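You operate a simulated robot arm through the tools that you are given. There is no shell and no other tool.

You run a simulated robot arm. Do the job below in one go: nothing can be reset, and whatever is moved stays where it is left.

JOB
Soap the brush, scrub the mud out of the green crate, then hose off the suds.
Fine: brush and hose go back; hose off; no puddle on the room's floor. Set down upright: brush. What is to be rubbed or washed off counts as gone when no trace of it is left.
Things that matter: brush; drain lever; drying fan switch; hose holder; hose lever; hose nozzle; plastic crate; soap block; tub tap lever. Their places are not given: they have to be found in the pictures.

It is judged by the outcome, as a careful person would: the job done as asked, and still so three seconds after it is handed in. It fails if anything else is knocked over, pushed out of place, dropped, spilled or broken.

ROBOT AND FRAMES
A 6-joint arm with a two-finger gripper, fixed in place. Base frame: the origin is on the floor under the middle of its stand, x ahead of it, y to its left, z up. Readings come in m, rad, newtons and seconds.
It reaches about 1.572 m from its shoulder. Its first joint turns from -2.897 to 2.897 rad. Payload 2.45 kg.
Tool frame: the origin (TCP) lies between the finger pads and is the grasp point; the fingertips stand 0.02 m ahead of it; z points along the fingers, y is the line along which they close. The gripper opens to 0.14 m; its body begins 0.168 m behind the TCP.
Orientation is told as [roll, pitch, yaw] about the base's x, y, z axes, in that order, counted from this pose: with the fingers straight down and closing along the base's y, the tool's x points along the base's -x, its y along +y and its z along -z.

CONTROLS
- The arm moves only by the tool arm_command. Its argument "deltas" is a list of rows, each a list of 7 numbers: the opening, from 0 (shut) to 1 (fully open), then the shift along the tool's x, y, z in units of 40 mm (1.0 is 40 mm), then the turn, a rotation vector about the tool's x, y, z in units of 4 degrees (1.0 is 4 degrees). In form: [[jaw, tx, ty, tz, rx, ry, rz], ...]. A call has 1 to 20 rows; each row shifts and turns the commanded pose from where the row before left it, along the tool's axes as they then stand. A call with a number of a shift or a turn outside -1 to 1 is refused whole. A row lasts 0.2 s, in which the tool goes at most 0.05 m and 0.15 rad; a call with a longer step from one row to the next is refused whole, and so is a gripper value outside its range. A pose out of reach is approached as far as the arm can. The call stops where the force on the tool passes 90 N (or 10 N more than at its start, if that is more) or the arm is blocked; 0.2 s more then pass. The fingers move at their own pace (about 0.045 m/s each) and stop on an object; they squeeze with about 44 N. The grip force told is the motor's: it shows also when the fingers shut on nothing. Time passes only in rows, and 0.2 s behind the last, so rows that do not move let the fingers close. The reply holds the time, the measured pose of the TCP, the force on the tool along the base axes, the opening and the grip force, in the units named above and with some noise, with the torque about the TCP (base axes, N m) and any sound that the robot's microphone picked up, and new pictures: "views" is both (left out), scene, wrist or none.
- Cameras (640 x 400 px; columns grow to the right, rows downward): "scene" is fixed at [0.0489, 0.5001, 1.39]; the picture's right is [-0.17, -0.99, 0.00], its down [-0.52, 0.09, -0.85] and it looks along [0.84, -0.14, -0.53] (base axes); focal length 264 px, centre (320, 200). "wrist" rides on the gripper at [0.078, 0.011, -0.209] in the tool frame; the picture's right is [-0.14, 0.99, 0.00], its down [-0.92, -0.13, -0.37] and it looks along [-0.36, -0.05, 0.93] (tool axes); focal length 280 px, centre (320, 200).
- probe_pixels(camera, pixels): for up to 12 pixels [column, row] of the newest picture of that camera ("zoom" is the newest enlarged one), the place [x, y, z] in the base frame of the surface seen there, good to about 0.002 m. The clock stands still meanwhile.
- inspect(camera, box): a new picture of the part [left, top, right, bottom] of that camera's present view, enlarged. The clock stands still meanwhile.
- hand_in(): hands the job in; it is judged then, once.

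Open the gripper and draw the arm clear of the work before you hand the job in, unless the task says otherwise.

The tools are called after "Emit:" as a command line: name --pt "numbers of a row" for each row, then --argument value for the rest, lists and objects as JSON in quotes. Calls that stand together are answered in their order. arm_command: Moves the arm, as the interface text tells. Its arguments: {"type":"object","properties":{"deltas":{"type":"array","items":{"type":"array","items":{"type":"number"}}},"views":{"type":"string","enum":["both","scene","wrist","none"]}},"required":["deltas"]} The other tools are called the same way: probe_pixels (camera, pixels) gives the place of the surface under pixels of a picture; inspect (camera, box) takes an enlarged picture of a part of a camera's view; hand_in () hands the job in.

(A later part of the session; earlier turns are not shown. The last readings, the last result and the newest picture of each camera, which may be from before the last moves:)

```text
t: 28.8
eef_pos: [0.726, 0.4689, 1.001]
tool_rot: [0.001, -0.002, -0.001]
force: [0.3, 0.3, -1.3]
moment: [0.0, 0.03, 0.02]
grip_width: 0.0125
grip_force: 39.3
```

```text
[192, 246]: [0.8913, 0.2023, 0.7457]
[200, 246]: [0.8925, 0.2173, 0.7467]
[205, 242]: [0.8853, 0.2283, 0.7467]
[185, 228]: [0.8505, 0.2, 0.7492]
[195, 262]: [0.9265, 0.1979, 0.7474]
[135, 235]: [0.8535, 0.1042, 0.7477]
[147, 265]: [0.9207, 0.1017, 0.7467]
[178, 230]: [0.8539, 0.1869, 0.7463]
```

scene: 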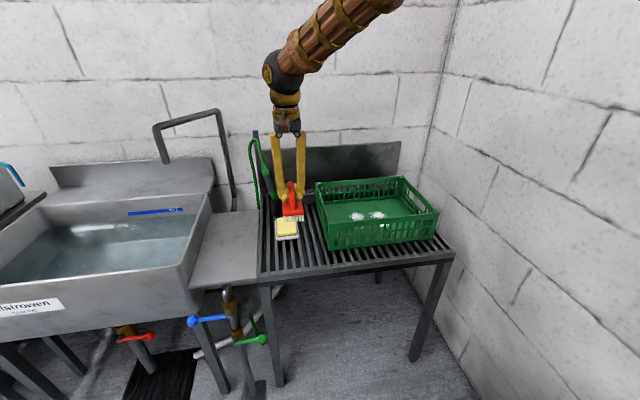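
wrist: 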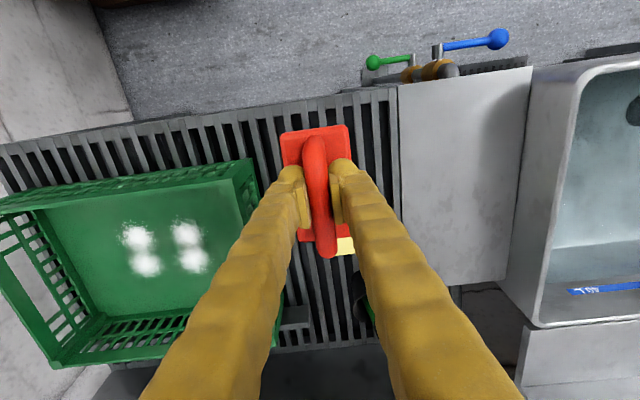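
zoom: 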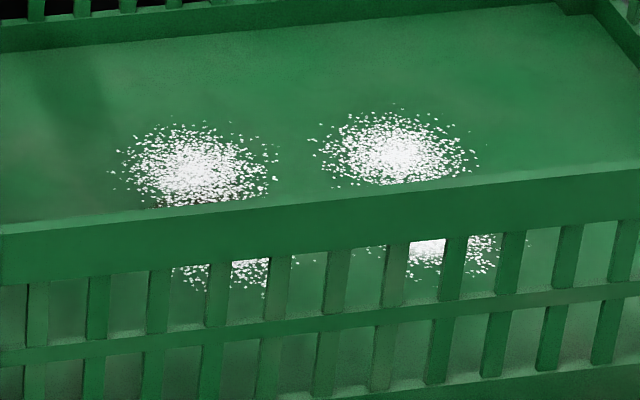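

The leftover is near (0.89, 0.205–0.22). I return over it and lower to just above the floor of the crate.

Emit:
arm_command --pt "0 -0.5125 -0.809 0 0 0 0" --pt "0 -0.5125 -0.809 0 0 0 0" --pt "0 -0.5125 -0.809 0 0 0 0" --pt "0 -0.5125 -0.809 0 0 0 0" --pt "0 -0.5125 -0.809 0 0 0 0" --pt "0 -0.5125 -0.809 0 0 0 0" --pt "0 -0.5125 -0.809 0 0 0 0" --pt "0 -0.5125 -0.809 0 0 0 0" --pt "0 0 0 0.9 0 0 0" --pt "0 0 0 0.9 0 0 0" --pt "0 0 0 0.9 0 0 0" --pt "0 0 0 0.9 0 0 0" --pt "0 0 0 0.6 0 0 0" --pt "0 0 0 0.15 0 0 0" --pt "0 0 0 0 0 0 0" --views "wrist"

```text
t: 32.0
eef_pos: [0.8897, 0.2102, 0.8261]
tool_rot: [-0.001, 0.0, -0.001]
force: [-0.2, 0.4, -1.0]
moment: [0.0, 0.03, 0.02]
grip_width: 0.0129
grip_force: 39.5
```

wrist: 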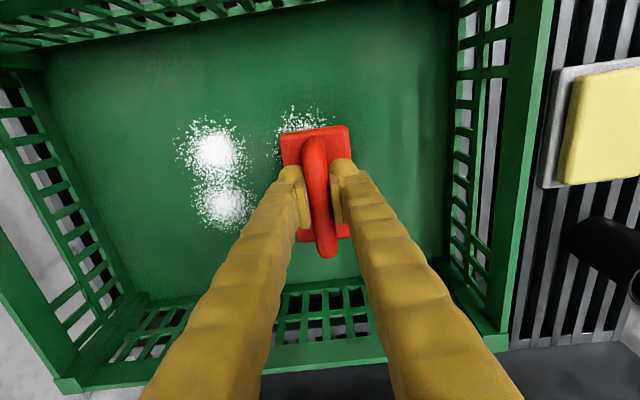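

I press down in small steps to a moderate contact force.

Emit:
arm_command --pt "0 0 0 0.08 0 0 0" --pt "0 0 0 0.06 0 0 0" --pt "0 0 0 0 0 0 0" --views "none"

```text
t: 32.8
eef_pos: [0.8888, 0.2103, 0.8214]
tool_rot: [-0.001, -0.001, 0.0]
force: [-0.3, 0.0, -1.8]
moment: [-0.01, 0.01, 0.02]
grip_width: 0.0125
grip_force: 39.4
```

Emit:
arm_command --pt "0 0 0 0.05 0 0 0" --pt "0 0 0 0.03 0 0 0" --pt "0 0 0 0 0 0 0" --views "none"

```text
t: 33.6
eef_pos: [0.8907, 0.211, 0.8217]
tool_rot: [0.002, -0.003, 0.0]
force: [-6.7, 2.9, 40.3]
moment: [0.0, -0.11, -0.02]
grip_width: 0.0124
grip_force: 39.4
```

Contact at 40 N; I back off 1.5 mm and scrub: along y from 0.24 to 0.065 at x≈0.89, back at x≈0.872.

Emit:
arm_command --pt "0 0 0.4 -0.035 0 0 0" --pt "0 0 0.3 0 0 0 0" --pt "0 0 -0.4 0 0 0 0" --pt "0 0 -0.4 0 0 0 0" --pt "0 0 0.4 0 0 0 0" --pt "0 0 0.4 0 0 0 0" --pt "0 0 -0.4 0 0 0 0" --pt "0 0 -0.4 0 0 0 0" --pt "0 0 -0.5 0 0 0 0" --pt "0 0 -0.5 0 0 0 0" --pt "0 0 -0.5 0 0 0 0" --pt "0 0 -0.5 0 0 0 0" --pt "0 0 -0.5 0 0 0 0" --pt "0 0 -0.5 0 0 0 0" --pt "0 0 -0.4 0 0 0 0" --views "wrist"

```text
t: 36.8
eef_pos: [0.8889, 0.0683, 0.8203]
tool_rot: [-0.001, -0.001, 0.0]
force: [0.1, 0.2, 1.8]
moment: [-0.01, 0.04, 0.01]
grip_width: 0.0127
grip_force: 38.8
```

wrist: 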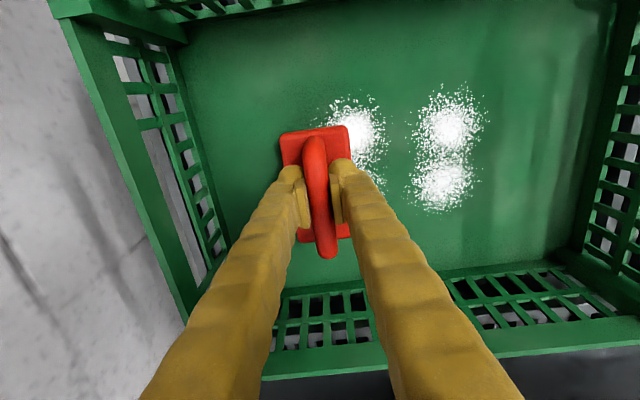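

Contact weakened here (1.8 N), so I press 1.5 mm more and scrub back along +y at x≈0.872.

Emit:
arm_command --pt "0 0.2 0 0.04 0 0 0" --pt "0 0.2 0 0 0 0 0" --pt "0 0 0.4 0 0 0 0" --pt "0 0 0.4 0 0 0 0" --pt "0 0 0.4 0 0 0 0" --views "none"

```text
t: 38.0
eef_pos: [0.8743, 0.1176, 0.8194]
tool_rot: [0.001, -0.003, 0.0]
force: [-1.0, -8.9, 40.2]
moment: [0.01, 0.04, 0.09]
grip_width: 0.0123
grip_force: 39.5
```

Emit:
arm_command --pt "0 0 0.4 -0.03 0 0 0" --pt "0 0 0.4 0 0 0 0" --pt "0 0 0.4 0 0 0 0" --pt "0 0 0.4 0 0 0 0" --pt "0 0 0.4 0 0 0 0" --pt "0 0 0.4 0 0 0 0" --pt "0 0 0.4 0 0 0 0" --pt "0 -0.3 0 0 0 0 0" --pt "0 0 -0.4 0 0 0 0" --pt "0 0 -0.4 0 0 0 0" --pt "0 0.3 0 0 0 0 0" --views "none"

```text
t: 40.4
eef_pos: [0.8734, 0.1966, 0.8195]
tool_rot: [0.0, -0.003, 0.0]
force: [1.5, -0.3, 3.6]
moment: [-0.02, 0.05, 0.01]
grip_width: 0.0123
grip_force: 38.9
```

Force fell to 3.6 N again; I press a little more and do another set of strokes over the right half.

Emit:
arm_command --pt "0 0 0 0.04 0 0 0" --pt "0 0 0.4 0 0 0 0" --pt "0 0 0.4 0 0 0 0" --pt "0 0 -0.4 0 0 0 0" --pt "0 0 -0.4 0 0 0 0" --pt "0 -0.4 0 0 0 0 0" --pt "0 0 0.4 0 0 0 0" --pt "0 0 0.4 0 0 0 0" --pt "0 0 -0.4 0 0 0 0" --pt "0 0 -0.4 0 0 0 0" --pt "0 0 -0.4 0 0 0 0" --views "none"

```text
t: 42.8
eef_pos: [0.8897, 0.1802, 0.8178]
tool_rot: [0.001, -0.001, 0.001]
force: [-0.2, 8.4, 31.9]
moment: [-0.08, 0.24, -0.05]
grip_width: 0.0124
grip_force: 38.8
```

Good contact at 32 N. I finish the left half with strokes down to y≈0.07 and back at x≈0.872, then lift to look.

Emit:
arm_command --pt "0 0 -0.45 0 0 0 0" --pt "0 0 -0.45 0 0 0 0" --pt "0 0 -0.45 0 0 0 0" --pt "0 0 -0.45 0 0 0 0" --pt "0 0 -0.45 0 0 0 0" --pt "0 0 -0.45 0 0 0 0" --pt "0 0.45 0 0.02 0 0 0" --pt "0 0 0.45 0 0 0 0" --pt "0 0 0.45 0 0 0 0" --pt "0 0 0.45 0 0 0 0" --pt "0 0 0 -0.8 0 0 0" --pt "0 0 0 -0.9 0 0 0" --pt "0 0 0 -0.9 0 0 0" --pt "0 0 0 -0.9 0 0 0" --pt "0 0 0 -0.7 0 0 0" --pt "0 0 0 0 0 0 0"

```text
t: 46.2
eef_pos: [0.8718, 0.1282, 0.9855]
tool_rot: [0.001, 0.0, -0.001]
force: [1.1, -0.8, -1.1]
moment: [-0.03, -0.02, 0.0]
grip_width: 0.0125
grip_force: 39.1
```

scene: 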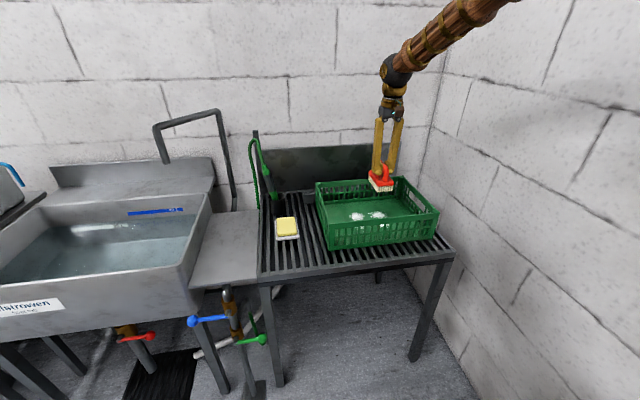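
wrist: 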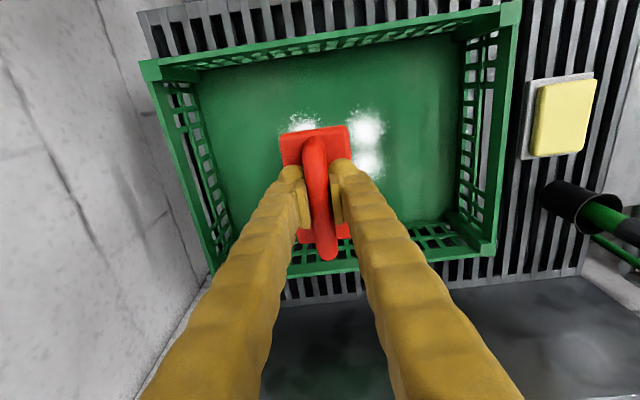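

I move the brush out past the crate side at safe height to see the crate floor clearly.

Emit:
arm_command --pt "0 0.225 0.944 -0.1 0 0 0" --pt "0 0.225 0.944 -0.1 0 0 0" --pt "0 0.225 0.944 -0.1 0 0 0" --pt "0 0.225 0.944 0 0 0 0" --pt "0 0.225 0.944 0 0 0 0" --pt "0 0.225 0.944 0 0 0 0" --pt "0 0.225 0.944 0 0 0 0" --pt "0 0.225 0.944 0 0 0 0" --pt "0 0 0 0 0 0 0"

Emit:
inspect --camera "wrist" --box '[90, 130, 270, 250]'

Emit:
inspect --camera "scene" --box '[335, 195, 405, 240]'

```text
t: 48.2
eef_pos: [0.7996, 0.4324, 0.9979]
tool_rot: [0.0, -0.002, 0.0]
force: [0.2, -0.7, -1.8]
moment: [0.0, 0.01, 0.02]
grip_width: 0.0122
grip_force: 39.2
```

scene: 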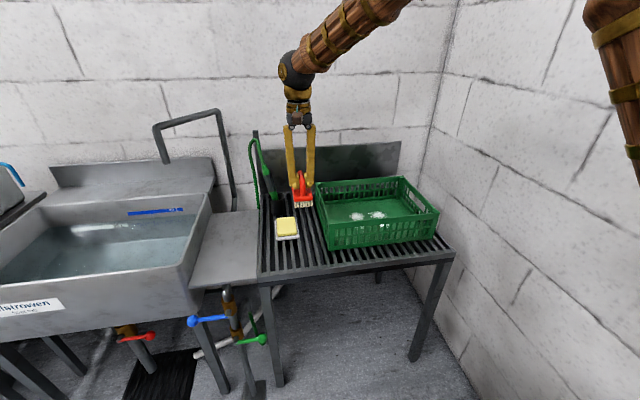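
wrist: 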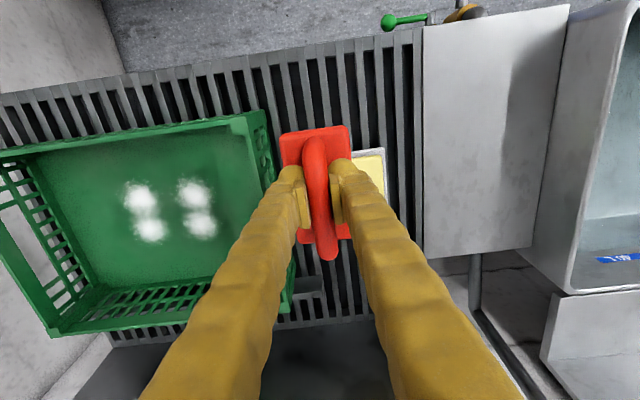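

```text
3.33 times, centred on (180, 190) of wrist
```

zoom: 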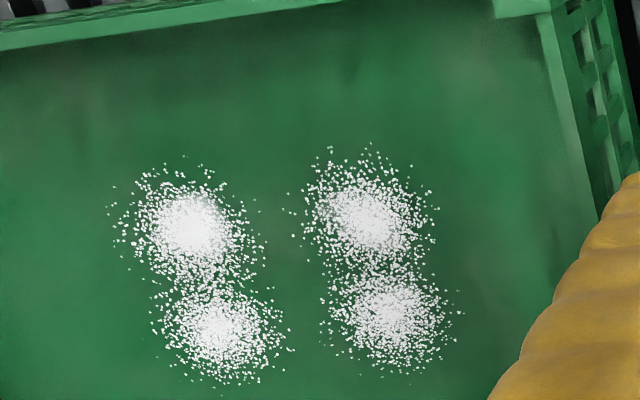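

```text
8.89 times, centred on (370, 218) of scene
```

zoom: 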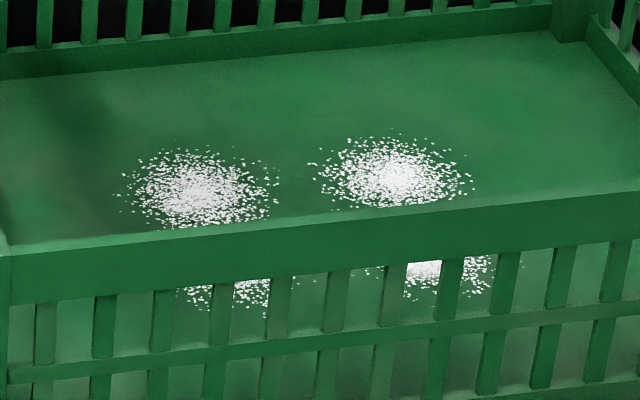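

The dark trace is gone. I enlarge the suds more to be certain no brown remains under them.

Emit:
inspect --camera "wrist" --box '[165, 165, 235, 245]'

Emit:
inspect --camera "wrist" --box '[110, 165, 180, 245]'

```text
5.00 times, centred on (200, 205) of wrist
```

zoom: 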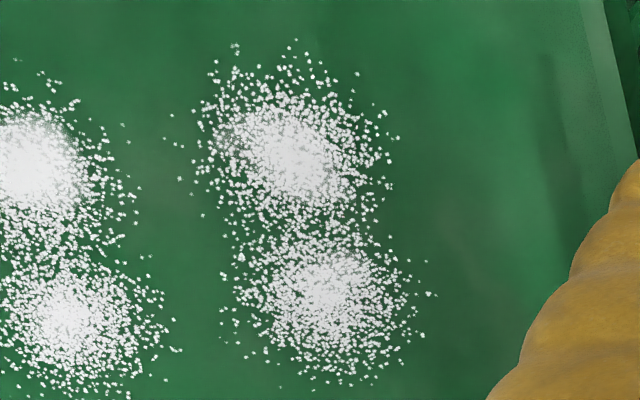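

```text
5.00 times, centred on (145, 205) of wrist
```

zoom: 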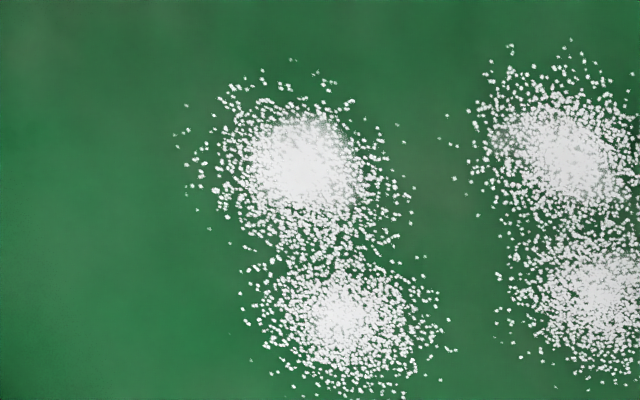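

I take a closer look from nearer the crate, holding the brush by the crate's +y side above the rim.

Emit:
arm_command --pt "0 -0.315 -0.826 0 0 0 0" --pt "0 -0.315 -0.826 0 0 0 0" --pt "0 -0.315 -0.826 0.3 0 0 0" --pt "0 -0.315 -0.826 0.5 0 0 0" --pt "0 0 0 0 0 0 0" --views "wrist"

Emit:
inspect --camera "wrist" --box '[130, 60, 290, 200]'

```text
t: 49.4
eef_pos: [0.8483, 0.2963, 0.9641]
tool_rot: [0.001, -0.002, 0.0]
force: [0.1, 0.6, -2.0]
moment: [0.01, 0.01, 0.0]
grip_width: 0.0124
grip_force: 39.3
```

wrist: 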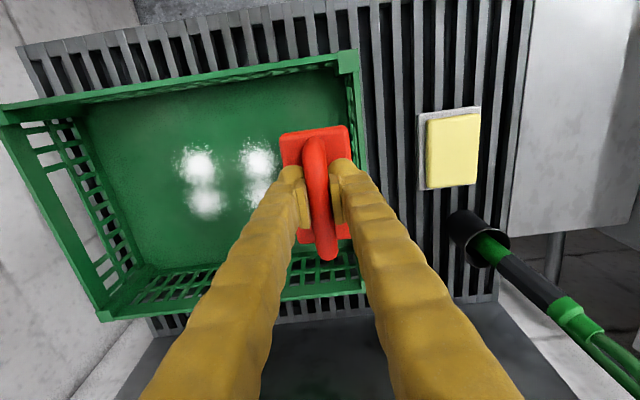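

```text
2.86 times, centred on (210, 130) of wrist
```

zoom: 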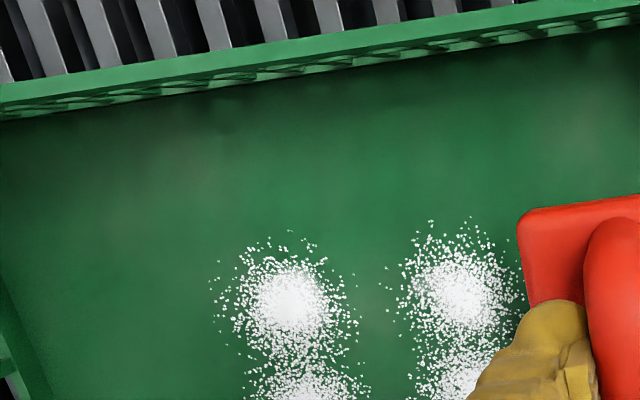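

Outside the suds the floor is clean, but a grey tinge at the small-x side of the upper patches makes me do one more scrub pass there (x≈0.86) to be sure.

Emit:
arm_command --pt "0 -0.15 -0.85 0 0 0 0" --pt "0 -0.15 -0.85 0 0 0 0" --pt "0 0 0 0.9 0 0 0" --pt "0 0 0 0.9 0 0 0" --pt "0 0 0 0.9 0 0 0" --pt "0 0 0 0.6 0 0 0" --pt "0 0 0 0.2 0 0 0" --pt "0 0 0 0.08 0 0 0" --pt "0 0 0 0 0 0 0" --views "none"

```text
t: 51.4
eef_pos: [0.8613, 0.2313, 0.8216]
tool_rot: [0.001, 0.0, -0.001]
force: [-0.8, -0.1, -2.2]
moment: [0.0, 0.0, 0.02]
grip_width: 0.0122
grip_force: 39.0
```

Emit:
arm_command --pt "0 0 0 0.05 0 0 0" --pt "0 0 0 0.04 0 0 0" --pt "0 0 0 0 0 0 0" --views "none"

```text
t: 52.2
eef_pos: [0.8629, 0.2305, 0.8188]
tool_rot: [0.0, -0.001, 0.0]
force: [-1.7, -0.2, 6.8]
moment: [0.03, -0.28, -0.03]
grip_width: 0.0126
grip_force: 38.8
```

Emit:
arm_command --pt "0 0 0 0.04 0 0 0" --pt "0 0 -0.4 0 0 0 0" --pt "0 0 -0.4 0 0 0 0" --pt "0 0 0.4 0 0 0 0" --pt "0 0 0.4 0 0 0 0" --pt "0 0 -0.4 0 0 0 0" --pt "0 0 -0.4 0 0 0 0" --views "none"

```text
t: 53.8
eef_pos: [0.8602, 0.1992, 0.8167]
tool_rot: [0.001, -0.002, 0.001]
force: [1.6, 12.9, 38.7]
moment: [-0.05, -0.11, 0.07]
grip_width: 0.0122
grip_force: 39.1
```

Firm contact (39 N). I continue the pass to y≈0.065 and back to 0.2.

Emit:
arm_command --pt "0 0 -0.45 -0.02 0 0 0" --pt "0 0 -0.45 0 0 0 0" --pt "0 0 -0.45 0 0 0 0" --pt "0 0 -0.45 0 0 0 0" --pt "0 0 -0.45 0 0 0 0" --pt "0 0 -0.45 0 0 0 0" --pt "0 0 -0.45 0 0 0 0" --pt "0 0 0 0.02 0 0 0" --views "none"

```text
t: 55.6
eef_pos: [0.8615, 0.0714, 0.8168]
tool_rot: [0.0, -0.002, -0.001]
force: [-6.4, 3.9, 33.0]
moment: [-0.04, 0.3, -0.04]
grip_width: 0.0122
grip_force: 39.7
```

Emit:
arm_command --pt "0 0 0.45 0 0 0 0" --pt "0 0 0.45 0 0 0 0" --pt "0 0 -0.45 0 0 0 0" --pt "0 -0.5 -0.2 0 0 0 0" --pt "0 -0.5 0.3 0 0 0 0" --pt "0 0 0.45 0 0 0 0" --pt "0 0 0.45 0 0 0 0" --pt "0 0 0.45 0 0 0 0" --pt "0 0 0.45 0 0 0 0" --pt "0 0 0.45 0 0 0 0" --pt "0 0 0.45 0 0 0 0" --views "none"

```text
t: 58.0
eef_pos: [0.9016, 0.2047, 0.8164]
tool_rot: [0.0, 0.0, 0.001]
force: [-0.1, 0.8, -1.8]
moment: [0.01, 0.04, -0.02]
grip_width: 0.0121
grip_force: 38.6
```

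Contact is off again at this spot; enough passes are done. I lift and look at the crate floor and at the brush's attitude in the grip.

Emit:
arm_command --pt "0 0 0 -0.9 0 0 0" --pt "0 0 0 -0.9 0 0 0" --pt "0 0 0 -0.9 0 0 0" --pt "0 0 0 -0.9 0 0 0" --pt "0 0 0 -0.8 0 0 0" --pt "0 0.5 0.84 0 0 0 0" --pt "0 0.5 0.84 0 0 0 0" --pt "0 0.5 0.84 0 0 0 0" --pt "0 0.5 0.84 0 0 0 0" --pt "0 0.5 0.84 0 0 0 0" --pt "0 0.5 0.84 0 0 0 0" --pt "0 0.5 0.9 0 0 0 0" --pt "0 0.5 0.9 0 0 0 0" --pt "0 0.39 0.18 0 0 0 0" --pt "0 0 0 0 0 0 0"

Emit:
inspect --camera "wrist" --box '[100, 190, 240, 290]'

Emit:
inspect --camera "scene" --box '[250, 150, 330, 260]'

```text
t: 61.2
eef_pos: [0.7242, 0.4836, 0.9911]
tool_rot: [0.0, -0.002, -0.001]
force: [0.6, 0.4, -0.4]
moment: [0.0, 0.02, 0.0]
grip_width: 0.012
grip_force: 38.9
```

scene: 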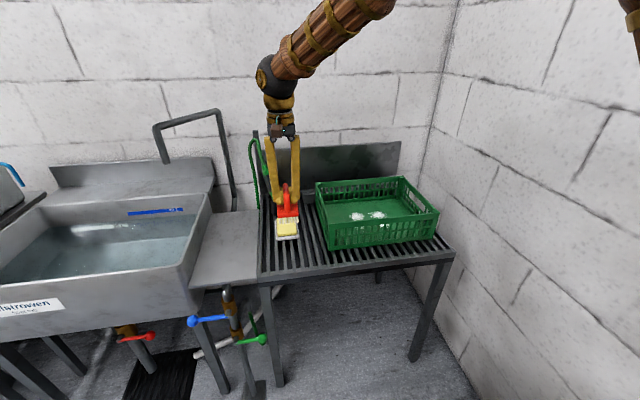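
wrist: 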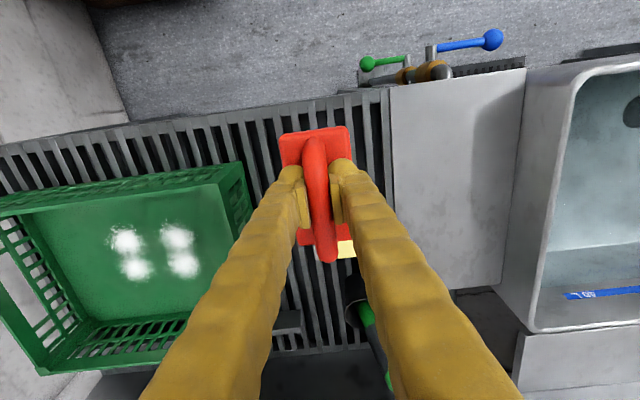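

```text
4.00 times, centred on (170, 240) of wrist
```

zoom: 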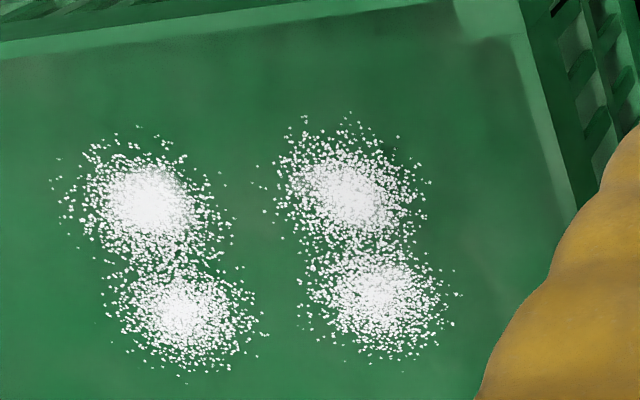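

```text
3.64 times, centred on (290, 205) of scene
```

zoom: 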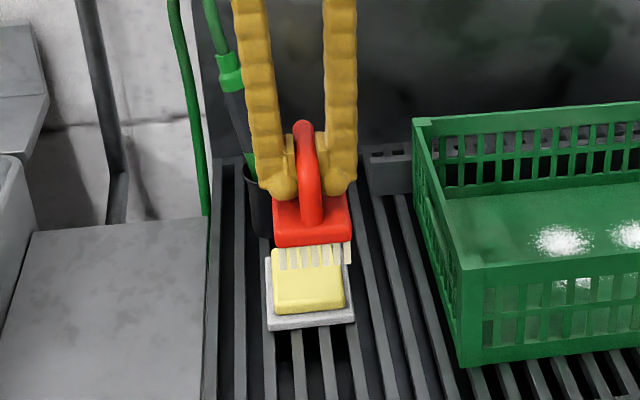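

No mud is left and the suds pattern is unchanged. I lower the brush back to its home spot (0.726, 0.485), first to z≈0.825.

Emit:
arm_command --pt "0 -0.05 0.05 0.9 0 0 0" --pt "0 0 0 0.9 0 0 0" --pt "0 0 0 0.9 0 0 0" --pt "0 0 0 0.7 0 0 0" --pt "0 0 0 0.5 0 0 0" --pt "0 0 0 0.25 0 0 0" --pt "0 0 0 0 0 0 0"

```text
t: 62.8
eef_pos: [0.728, 0.4848, 0.827]
tool_rot: [-0.001, -0.001, 0.001]
force: [-0.7, -0.1, -1.1]
moment: [0.01, 0.03, -0.01]
grip_width: 0.0121
grip_force: 39.4
```

scene: 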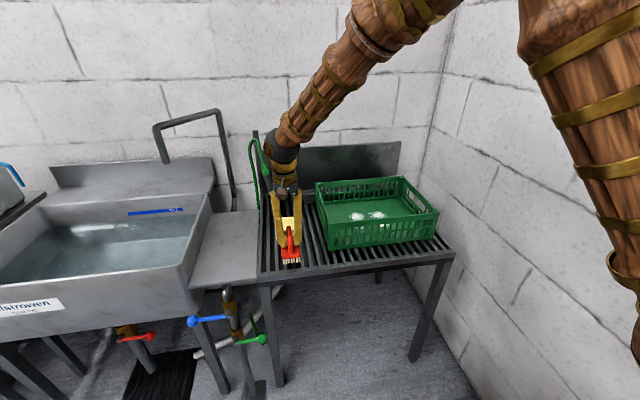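
wrist: 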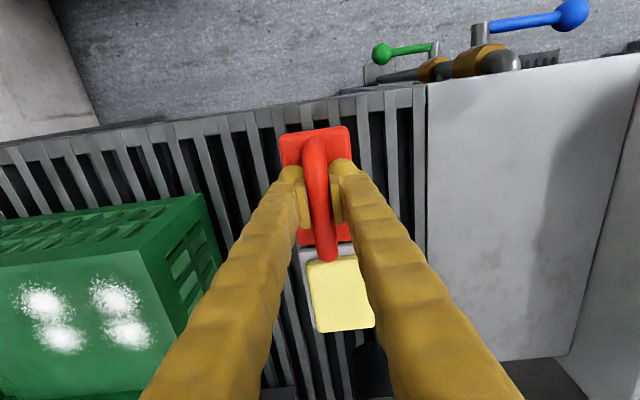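

Brush hovers over its home spot. I lower in 2–3 mm steps until the bristles touch the slats.

Emit:
arm_command --pt "0 0 0 0.1 0 0 0" --pt "0 0 0 0.1 0 0 0" --pt "0 0 0 0.06 0 0 0" --pt "0 0 0 0.05 0 0 0" --pt "0 0 0 0 0 0 0" --views "none"

```text
t: 64.0
eef_pos: [0.7282, 0.4854, 0.8164]
tool_rot: [-0.001, -0.003, 0.0]
force: [0.7, -0.1, -1.1]
moment: [-0.01, 0.03, -0.04]
grip_width: 0.0119
grip_force: 38.1
```

Emit:
arm_command --pt "0 0 0 0.06 0 0 0" --pt "0 0 0 0.05 0 0 0" --pt "0 0 0 0 0 0 0" --views "none"

```text
t: 64.8
eef_pos: [0.7291, 0.485, 0.8108]
tool_rot: [-0.001, 0.0, 0.0]
force: [0.3, 0.3, -1.3]
moment: [0.0, 0.01, 0.0]
grip_width: 0.0123
grip_force: 38.9
```

Emit:
arm_command --pt "0 0 0 0.05 0 0 0" --pt "0 0 0 0 0 0 0" --views "none"

```text
t: 65.4
eef_pos: [0.7279, 0.4848, 0.8098]
tool_rot: [0.002, -0.003, 0.001]
force: [-4.8, 2.0, 21.6]
moment: [-0.03, 0.39, 0.05]
grip_width: 0.012
grip_force: 38.9
```

The bristles rest on the slats (21 N). I ease off a millimetre and open the fingers.

Emit:
arm_command --pt "0 0 0 -0.04 0 0 0" --pt "0.2 0 0 0 0 0 0" --pt "0.5 0 0 0 0 0 0" --pt "0.5 0 0 0 0 0 0" --pt "0.5 0 0 0 0 0 0" --pt "0.5 0 0 0 0 0 0"

```text
t: 66.8
eef_pos: [0.7281, 0.4852, 0.8093]
tool_rot: [0.0, -0.002, 0.0]
force: [0.0, 0.3, 1.1]
moment: [0.02, 0.01, 0.0]
grip_width: 0.0698
grip_force: 0.0
```

scene: 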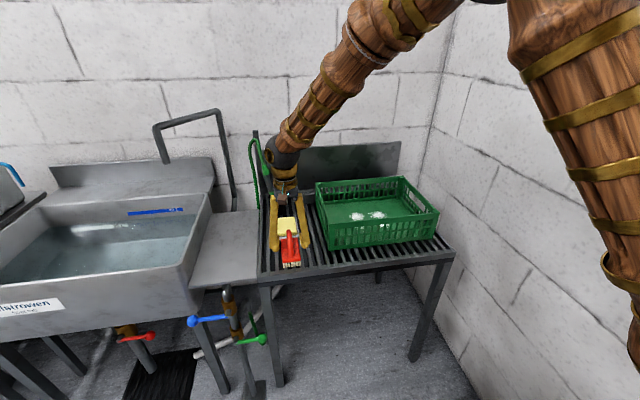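
wrist: 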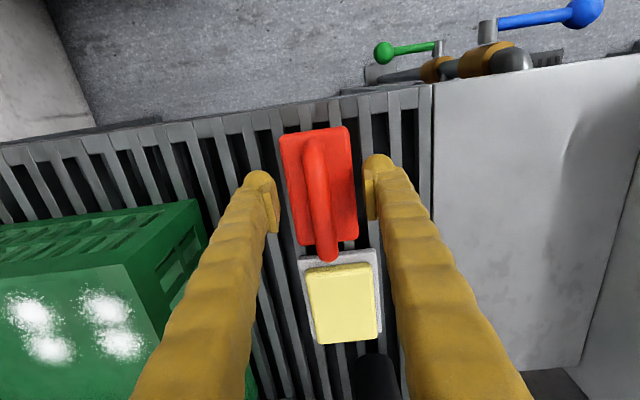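

The brush stands upright at its home. I withdraw straight up and then move back toward the hose lever for a look from above.

Emit:
arm_command --pt "0.5 0 0 -0.5 0 0 0" --pt "0.5 0 0 -0.9 0 0 0" --pt "0.5 0 0 -0.9 0 0 0" --pt "0.3 0 0 -0.9 0 0 0" --pt "0 0 0 -0.9 0 0 0" --pt "0 0.8 0.6 0 0 0 0" --pt "0 0.8 0.6 0 0 0 0" --pt "0 0.8 0.6 0 0 0 0" --pt "0 0.8 0.6 0 0 0 0" --pt "0 0.8 0.6 0 0 0 0" --pt "0 0 0 0 0 0 0"

Emit:
inspect --camera "scene" --box '[180, 280, 300, 400]'

```text
t: 69.2
eef_pos: [0.5695, 0.6041, 0.9731]
tool_rot: [-0.001, -0.001, -0.001]
force: [0.1, 0.1, -0.4]
moment: [0.02, 0.03, -0.01]
grip_width: 0.0
grip_force: 29.5
```

scene: 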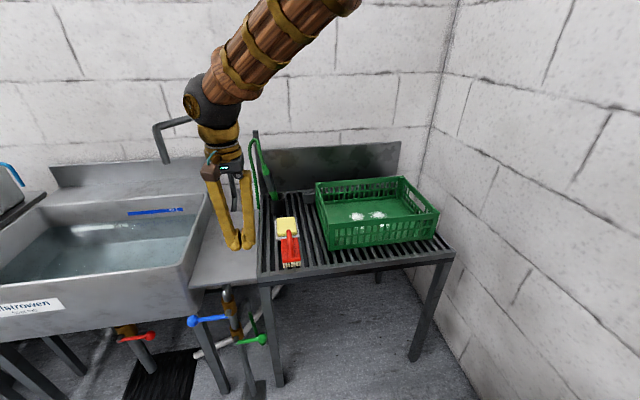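
wrist: 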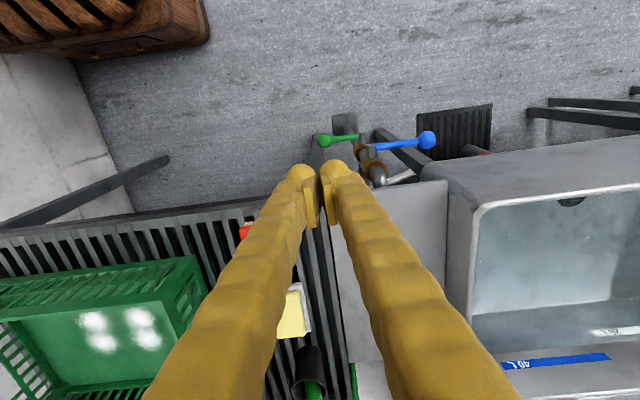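

```text
3.33 times, centred on (240, 340) of scene
```

zoom: 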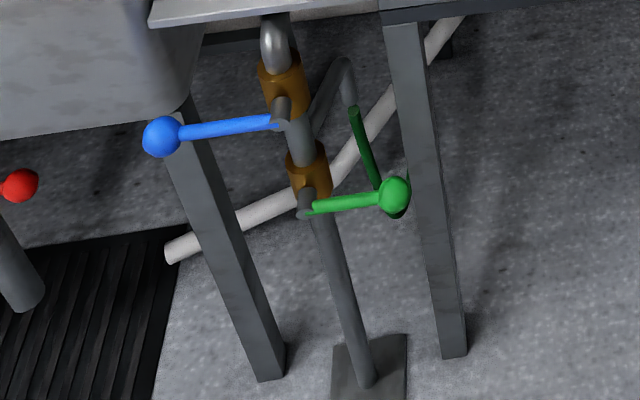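

The green hose lever (scene 264,340) points horizontally in -y, across its vertical pipe, so it is shut. I back off from the table edge, lower a bit and tilt the tool 45° forward to view it.

Emit:
arm_command --pt "0 0.8 0 0.5 0 0 0" --pt "0 0.8 0 0.7 0 0 0" --pt "0 0.8 0 0.7 0 0 0" --pt "0 0 0 0.9 0 -0.9 0" --pt "0 0 0 0 0 -0.95 0" --pt "0 0 0 0 0 -0.95 0" --pt "0 0 0 0 0 -0.95 0" --pt "0 0 0 0 0 -0.95 0" --pt "0 0 0 0 0 -0.95 0" --pt "0 0 0 0 0 -0.95 0" --pt "0 0 0 0 0 -0.95 0" --pt "0 0 0 0 0 -0.95 0" --pt "0 0 0 0 0 -0.95 0" --pt "0 0 0 0 0 -0.95 0" --pt "0 0 0 0 0 -0.85 0" --pt "0 0 0 0 0 0 0"

```text
t: 72.6
eef_pos: [0.4731, 0.6049, 0.8623]
tool_rot: [0.002, -0.786, -0.001]
force: [0.9, -0.3, -0.3]
moment: [-0.02, 0.03, 0.0]
grip_width: 0.0
grip_force: 29.1
```

scene: 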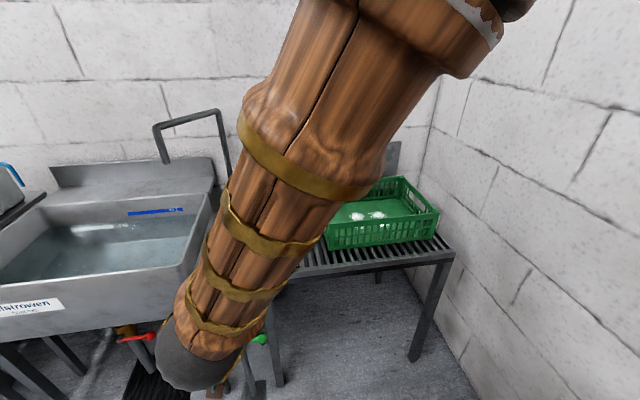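
wrist: 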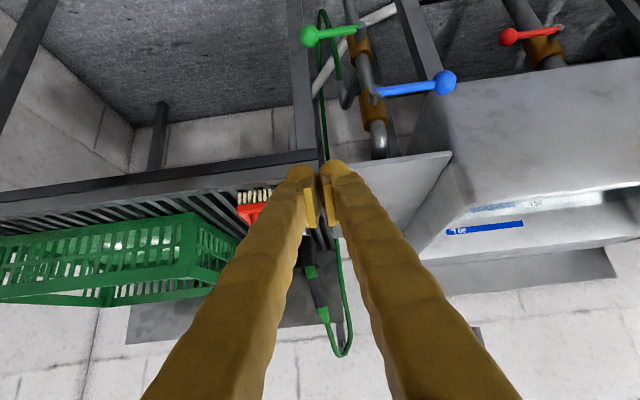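

The green lever is visible at wrist (325,37), blue at (420,87). I lower the tilted tool to see the green lever near the image centre.

Emit:
arm_command --pt "0 0.7 0 0.7 0 0 0" --pt "0 0.7 0 0.7 0 0 0" --pt "0 0.7 0 0.7 0 0 0" --pt "0 0.7 0 0.7 0 0 0" --pt "0 0.7 0 0.7 0 0 0" --pt "0 0 0 0 0 0 0" --views "wrist"

Emit:
inspect --camera "wrist" --box '[260, 0, 460, 160]'

```text
t: 74.0
eef_pos: [0.4745, 0.6055, 0.6646]
tool_rot: [0.001, -0.786, -0.001]
force: [0.2, 0.1, 0.4]
moment: [0.0, -0.02, 0.0]
grip_width: 0.0
grip_force: 29.2
```

wrist: 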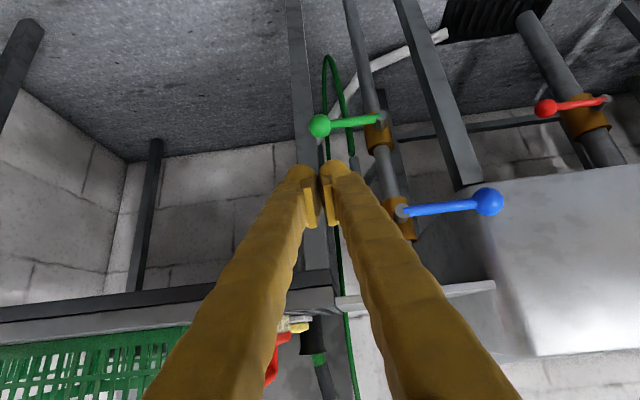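

```text
2.50 times, centred on (360, 80) of wrist
```

zoom: 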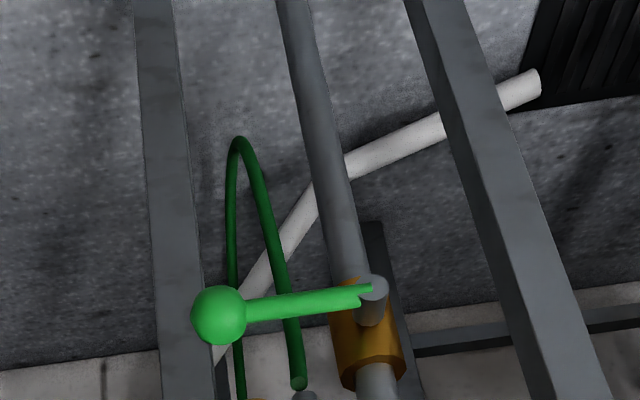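

Clear view of the lever: ball at zoom (218,312), stub at (372,290). I probe them.

Emit:
probe_pixels --camera "zoom" --pixels '[[218, 312], [218, 288], [218, 340], [193, 312], [244, 312], [280, 305], [330, 298], [360, 292], [374, 292], [376, 320], [300, 304], [170, 250]]'

```text
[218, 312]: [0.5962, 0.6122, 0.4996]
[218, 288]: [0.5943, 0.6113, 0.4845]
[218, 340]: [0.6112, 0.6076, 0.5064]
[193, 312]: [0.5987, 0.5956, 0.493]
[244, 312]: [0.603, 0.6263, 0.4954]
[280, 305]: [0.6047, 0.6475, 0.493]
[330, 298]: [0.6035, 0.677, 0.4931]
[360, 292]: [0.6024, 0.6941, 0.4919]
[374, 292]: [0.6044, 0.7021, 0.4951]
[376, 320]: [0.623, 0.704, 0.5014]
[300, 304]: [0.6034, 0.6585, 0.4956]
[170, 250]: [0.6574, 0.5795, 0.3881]
```

Ball centre ≈ (0.610, 0.610, 0.490), pivot at y≈0.7025, z≈0.49, lever in the y–z plane. I tilt a further 20° and bring the closed fingertips to just above the rod near the ball.

Emit:
arm_command --pt "0 0 0 0 0 -1 0" --pt "0 0 0 0 0 -1 0" --pt "0 0 0 0 0 -1 0" --pt "0 0 0 0 0 -1 0" --pt "0 0 0 0 0 -1 0" --pt "0 0 0 0 0 0 0" --views "wrist"

```text
t: 75.4
eef_pos: [0.481, 0.6353, 0.6883]
tool_rot: [-0.033, -1.13, 0.025]
force: [-0.4, 0.0, 1.2]
moment: [0.03, 0.04, -0.01]
grip_width: 0.0
grip_force: 29.1
out of reach, approached as far as the arm can: row 3, 4, 5
```

wrist: 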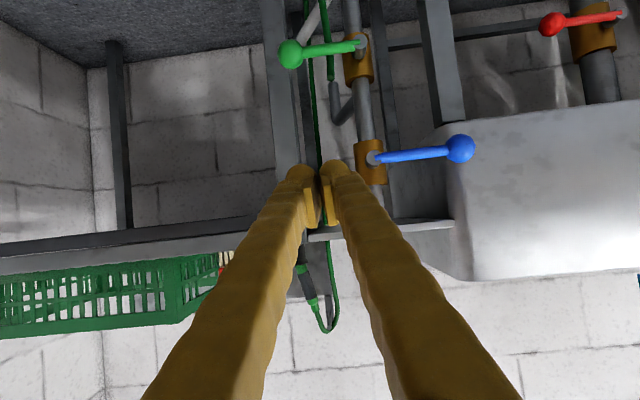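

The 65° tilt is out of reach here so near the base. I return to 45° and move closer to the lever first.

Emit:
arm_command --pt "0 0 0 0 0 1 0" --pt "0 0 0 0 0 1 0" --pt "0 0 0 0 0 1 0" --pt "0 0 0 0 0 1 0" --pt "0 0 0 0 0 1 0" --pt "0 0 0 0 0 0 0" --views "none"

```text
t: 76.8
eef_pos: [0.4812, 0.6351, 0.6881]
tool_rot: [-0.001, -0.785, 0.0]
force: [-0.4, -0.3, -0.3]
moment: [0.04, 0.0, -0.05]
grip_width: 0.0
grip_force: 29.9
```

At 45° the commanded pose is consistent again. I advance along the finger direction to about 40 mm above the rod.

Emit:
arm_command --pt "0 0.02 0 0.9 0 0 0" --pt "0 0.02 0 0.9 0 0 0" --pt "0 0.02 0 0.9 0 0 0" --pt "0 0.02 0 0.9 0 0 0" --pt "0 0.02 0 0.8 0 0 0" --pt "0 0 0 0 0 0 0"

Emit:
inspect --camera "wrist" --box '[220, 80, 420, 240]'

```text
t: 78.2
eef_pos: [0.6018, 0.6358, 0.5616]
tool_rot: [0.001, -0.787, -0.001]
force: [0.3, -0.3, -0.2]
moment: [0.02, -0.02, 0.02]
grip_width: 0.0003
grip_force: 29.7
```

scene: 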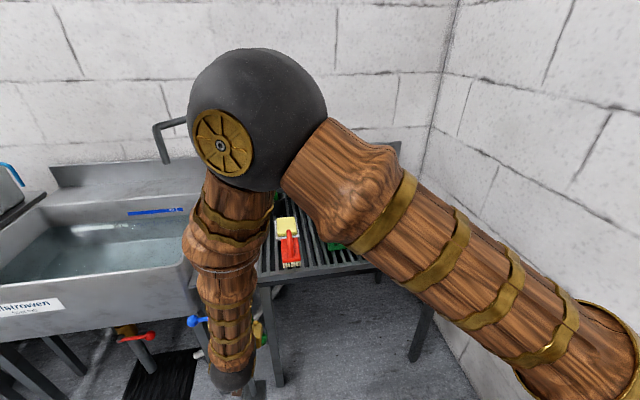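
wrist: 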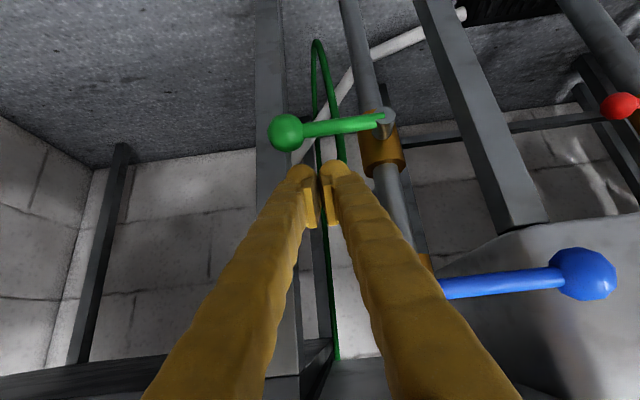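

```text
2.50 times, centred on (320, 160) of wrist
```

zoom: 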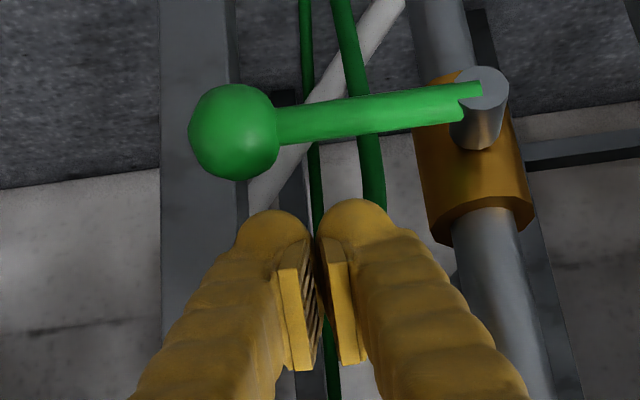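

The fingertips sit just above the rod (zoom 365,115). I press straight down in small steps to test whether the lever turns downward.

Emit:
arm_command --pt "0 0.35 0 0.35 0 0 0" --pt "0 0.35 0 0.35 0 0 0" --pt "0 0.1 0 0.1 0 0 0" --pt "0 0.1 0 0.1 0 0 0" --pt "0 0.1 0 0.1 0 0 0" --pt "0 0.1 0 0.1 0 0 0" --pt "0 0 0 0 0 0 0" --views "wrist"

```text
t: 79.1
eef_pos: [0.6043, 0.6393, 0.5222]
tool_rot: [0.007, -0.794, -0.005]
force: [-18.0, -2.2, 25.6]
moment: [-0.63, 0.35, -0.43]
grip_width: 0.0
grip_force: 29.7
stopped in row 4: the force on the tool passed its limit at 108 N (the readings are from after the stop); the commanded pose is now the measured one
```

wrist: 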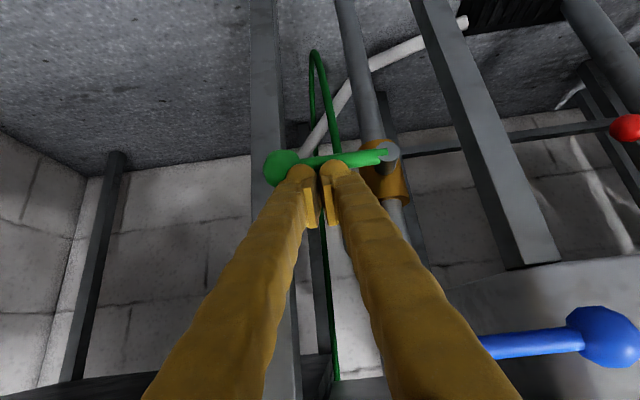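

The lever did not yield downward (hard stop at 108 N, readings show it unmoved), so it must open upward. I retreat along the fingers and move around to below-behind the rod.

Emit:
arm_command --pt "0 0 0 -0.5 0 0 0" --pt "0 0 0 -0.9 0 0 0" --pt "0 0 0 -0.3 0 0 0" --pt "0 0 0 0 0 0 0"

Emit:
probe_pixels --camera "wrist" --pixels '[[285, 130], [340, 125], [385, 118]]'

Emit:
inspect --camera "wrist" --box '[220, 60, 420, 220]'

```text
t: 80.1
eef_pos: [0.5542, 0.6391, 0.5677]
tool_rot: [0.008, -0.793, -0.004]
force: [0.3, -0.2, 0.0]
moment: [0.0, 0.01, 0.01]
grip_width: 0.0
grip_force: 29.2
```

scene: 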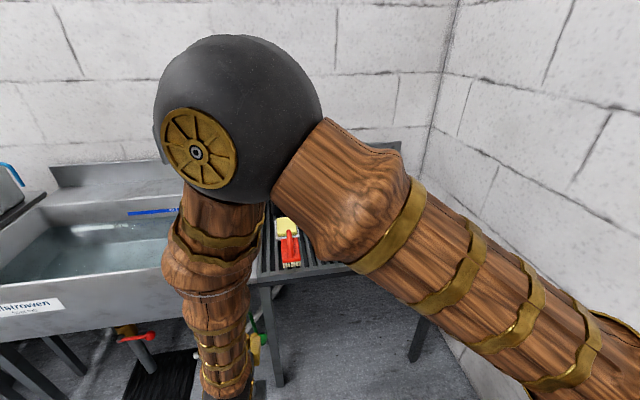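
wrist: 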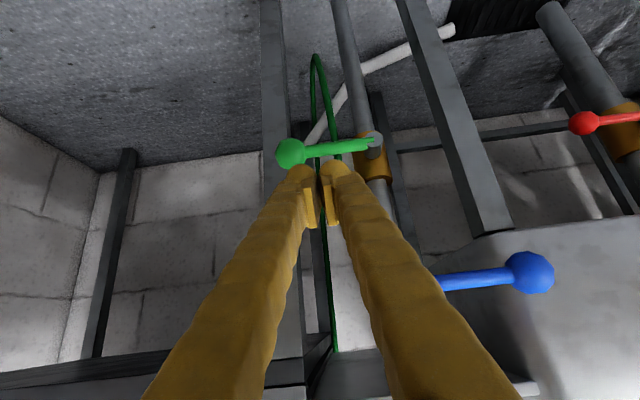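

```text
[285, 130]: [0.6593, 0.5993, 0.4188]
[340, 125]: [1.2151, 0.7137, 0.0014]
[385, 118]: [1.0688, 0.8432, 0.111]
```

```text
2.50 times, centred on (320, 140) of wrist
```

zoom: 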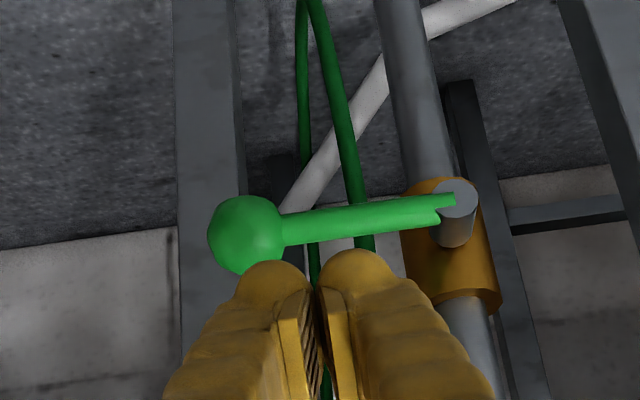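

I check the lever's position again in this zoom (ball 245,232, rod 340,218, stub 455,205).

Emit:
probe_pixels --camera "zoom" --pixels '[[245, 230], [300, 226], [360, 216], [410, 210], [456, 210], [245, 258], [260, 265], [360, 255]]'

```text
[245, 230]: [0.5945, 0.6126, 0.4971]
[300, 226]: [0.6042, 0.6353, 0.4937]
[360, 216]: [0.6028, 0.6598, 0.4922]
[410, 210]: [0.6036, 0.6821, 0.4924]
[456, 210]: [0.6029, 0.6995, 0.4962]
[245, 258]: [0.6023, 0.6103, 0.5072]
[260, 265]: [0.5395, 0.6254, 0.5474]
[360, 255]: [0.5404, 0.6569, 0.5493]
```

Lever unmoved at horizontal; the fingers are about ±25 mm thick. I back off toward the robot and go down to below rod height.

Emit:
arm_command --pt "0 0.733 0.03 0.1 0 0 0" --pt "0 0.733 0.03 0.2 0 0 0" --pt "0 0.733 0.03 0.3 0 0 0" --pt "0 0.733 0.03 0.43 0 0 0" --pt "0 0 0 0 0 0 0" --views "wrist"

```text
t: 81.3
eef_pos: [0.5132, 0.6718, 0.4732]
tool_rot: [-0.018, -0.79, 0.009]
force: [-0.5, 0.3, 0.2]
moment: [0.02, 0.0, 0.0]
grip_width: 0.0001
grip_force: 29.3
out of reach, approached as far as the arm can: row 2, 3, 4
```

wrist: 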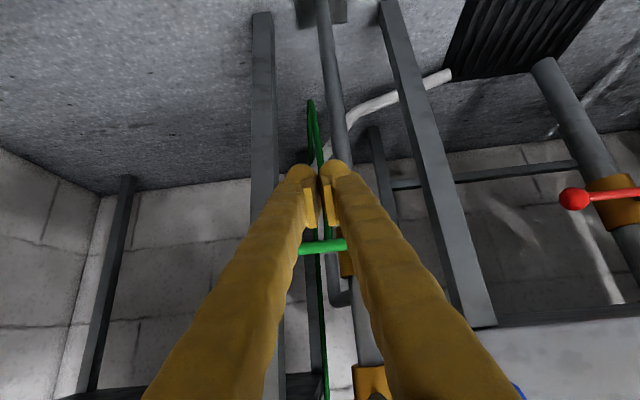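

The near corner is out of reach, but the goal point below the rod is farther out. I move toward (0.578, 0.645, 0.456).

Emit:
arm_command --pt "0 -0.27 -0.22 0.48 0 0 0" --pt "0 -0.27 -0.22 0.48 0 0 0" --pt "0 -0.27 -0.22 0.48 0 0 0" --pt "0 0 0 0 0 0 0" --views "wrist"

Emit:
inspect --camera "wrist" --box '[220, 120, 420, 280]'

```text
t: 82.3
eef_pos: [0.5819, 0.6586, 0.46]
tool_rot: [-0.007, -0.79, 0.005]
force: [-0.1, -0.2, -0.4]
moment: [0.02, 0.01, 0.01]
grip_width: 0.0001
grip_force: 29.5
out of reach, approached as far as the arm can: row 1, 3
```

wrist: 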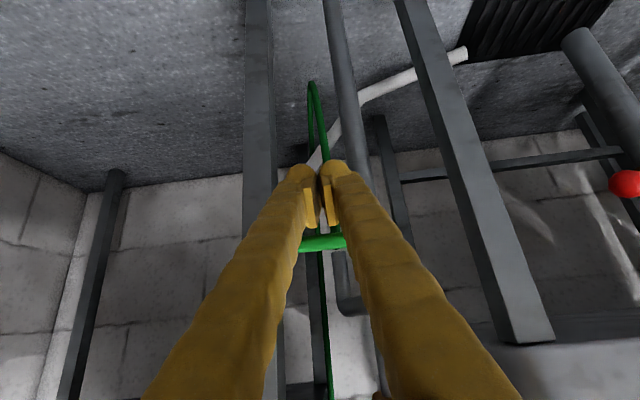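

```text
2.50 times, centred on (320, 200) of wrist
```

zoom: 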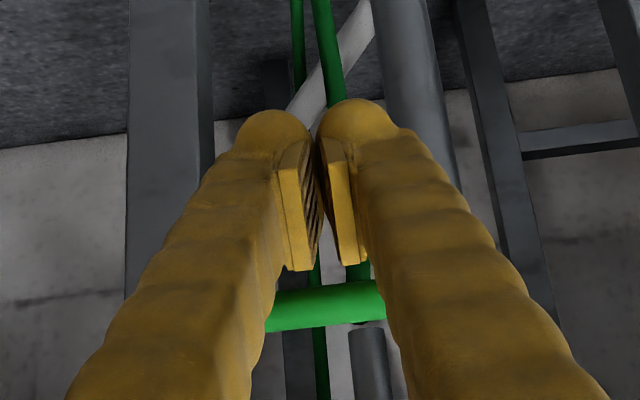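

The fingers are below-behind the rod, but at y=0.659 their right edge would catch the stub. I reduce the tilt to about 35° (for reach) while drawing off slightly, and shift to y≈0.622.

Emit:
arm_command --pt "0 0.3 0 0 0 0.8 0" --pt "0 0.1 0 0 0 0.9 0" --pt "0 0 -0.2 0 0 0.8 0" --pt "0 0 -0.35 0 0 0 0" --pt "0 0 -0.35 0 0 0 0" --pt "0 0 0 0 0 0 0" --views "wrist"

```text
t: 83.7
eef_pos: [0.5708, 0.6218, 0.4493]
tool_rot: [0.0, -0.616, 0.001]
force: [0.1, -0.2, 0.4]
moment: [0.0, 0.01, -0.01]
grip_width: 0.0001
grip_force: 29.5
```

wrist: 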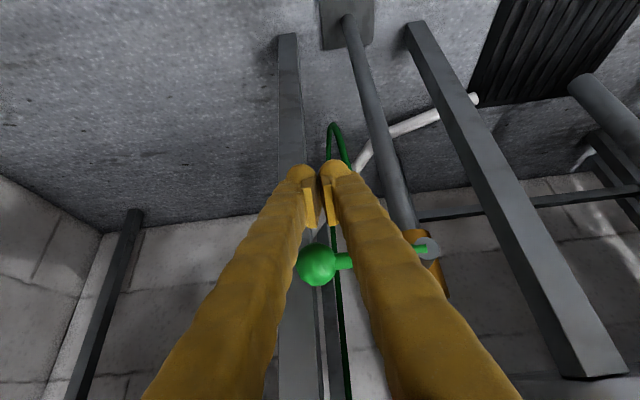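

The ball is seen between the fingers at wrist (318,265), just above/behind them, all reachable. I approach to contact and push upward in small steps.

Emit:
arm_command --pt "0 -0.2 0 -0.05 0 0 0" --pt "0 -0.18 0 -0.05 0 0 0" --pt "0 -0.06 0 -0.08 0 0 0" --pt "0 -0.06 0 -0.08 0 0 0" --pt "0 -0.06 0 -0.08 0 0 0" --pt "0 0 0 0 0 0 0" --views "wrist"

```text
t: 85.1
eef_pos: [0.5808, 0.6214, 0.473]
tool_rot: [0.007, -0.619, -0.001]
force: [-5.0, -1.4, -3.5]
moment: [0.05, 0.0, -0.08]
grip_width: 0.0
grip_force: 29.6
```

wrist: 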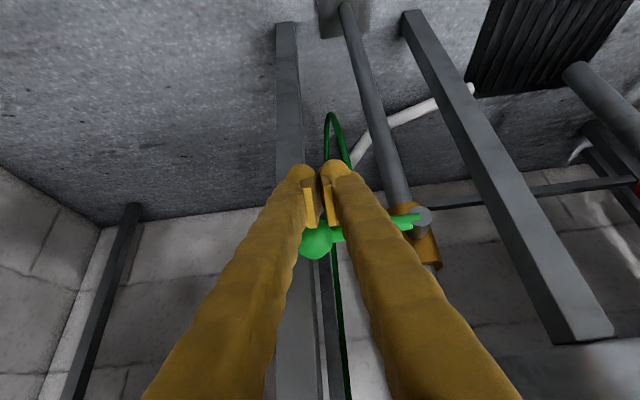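

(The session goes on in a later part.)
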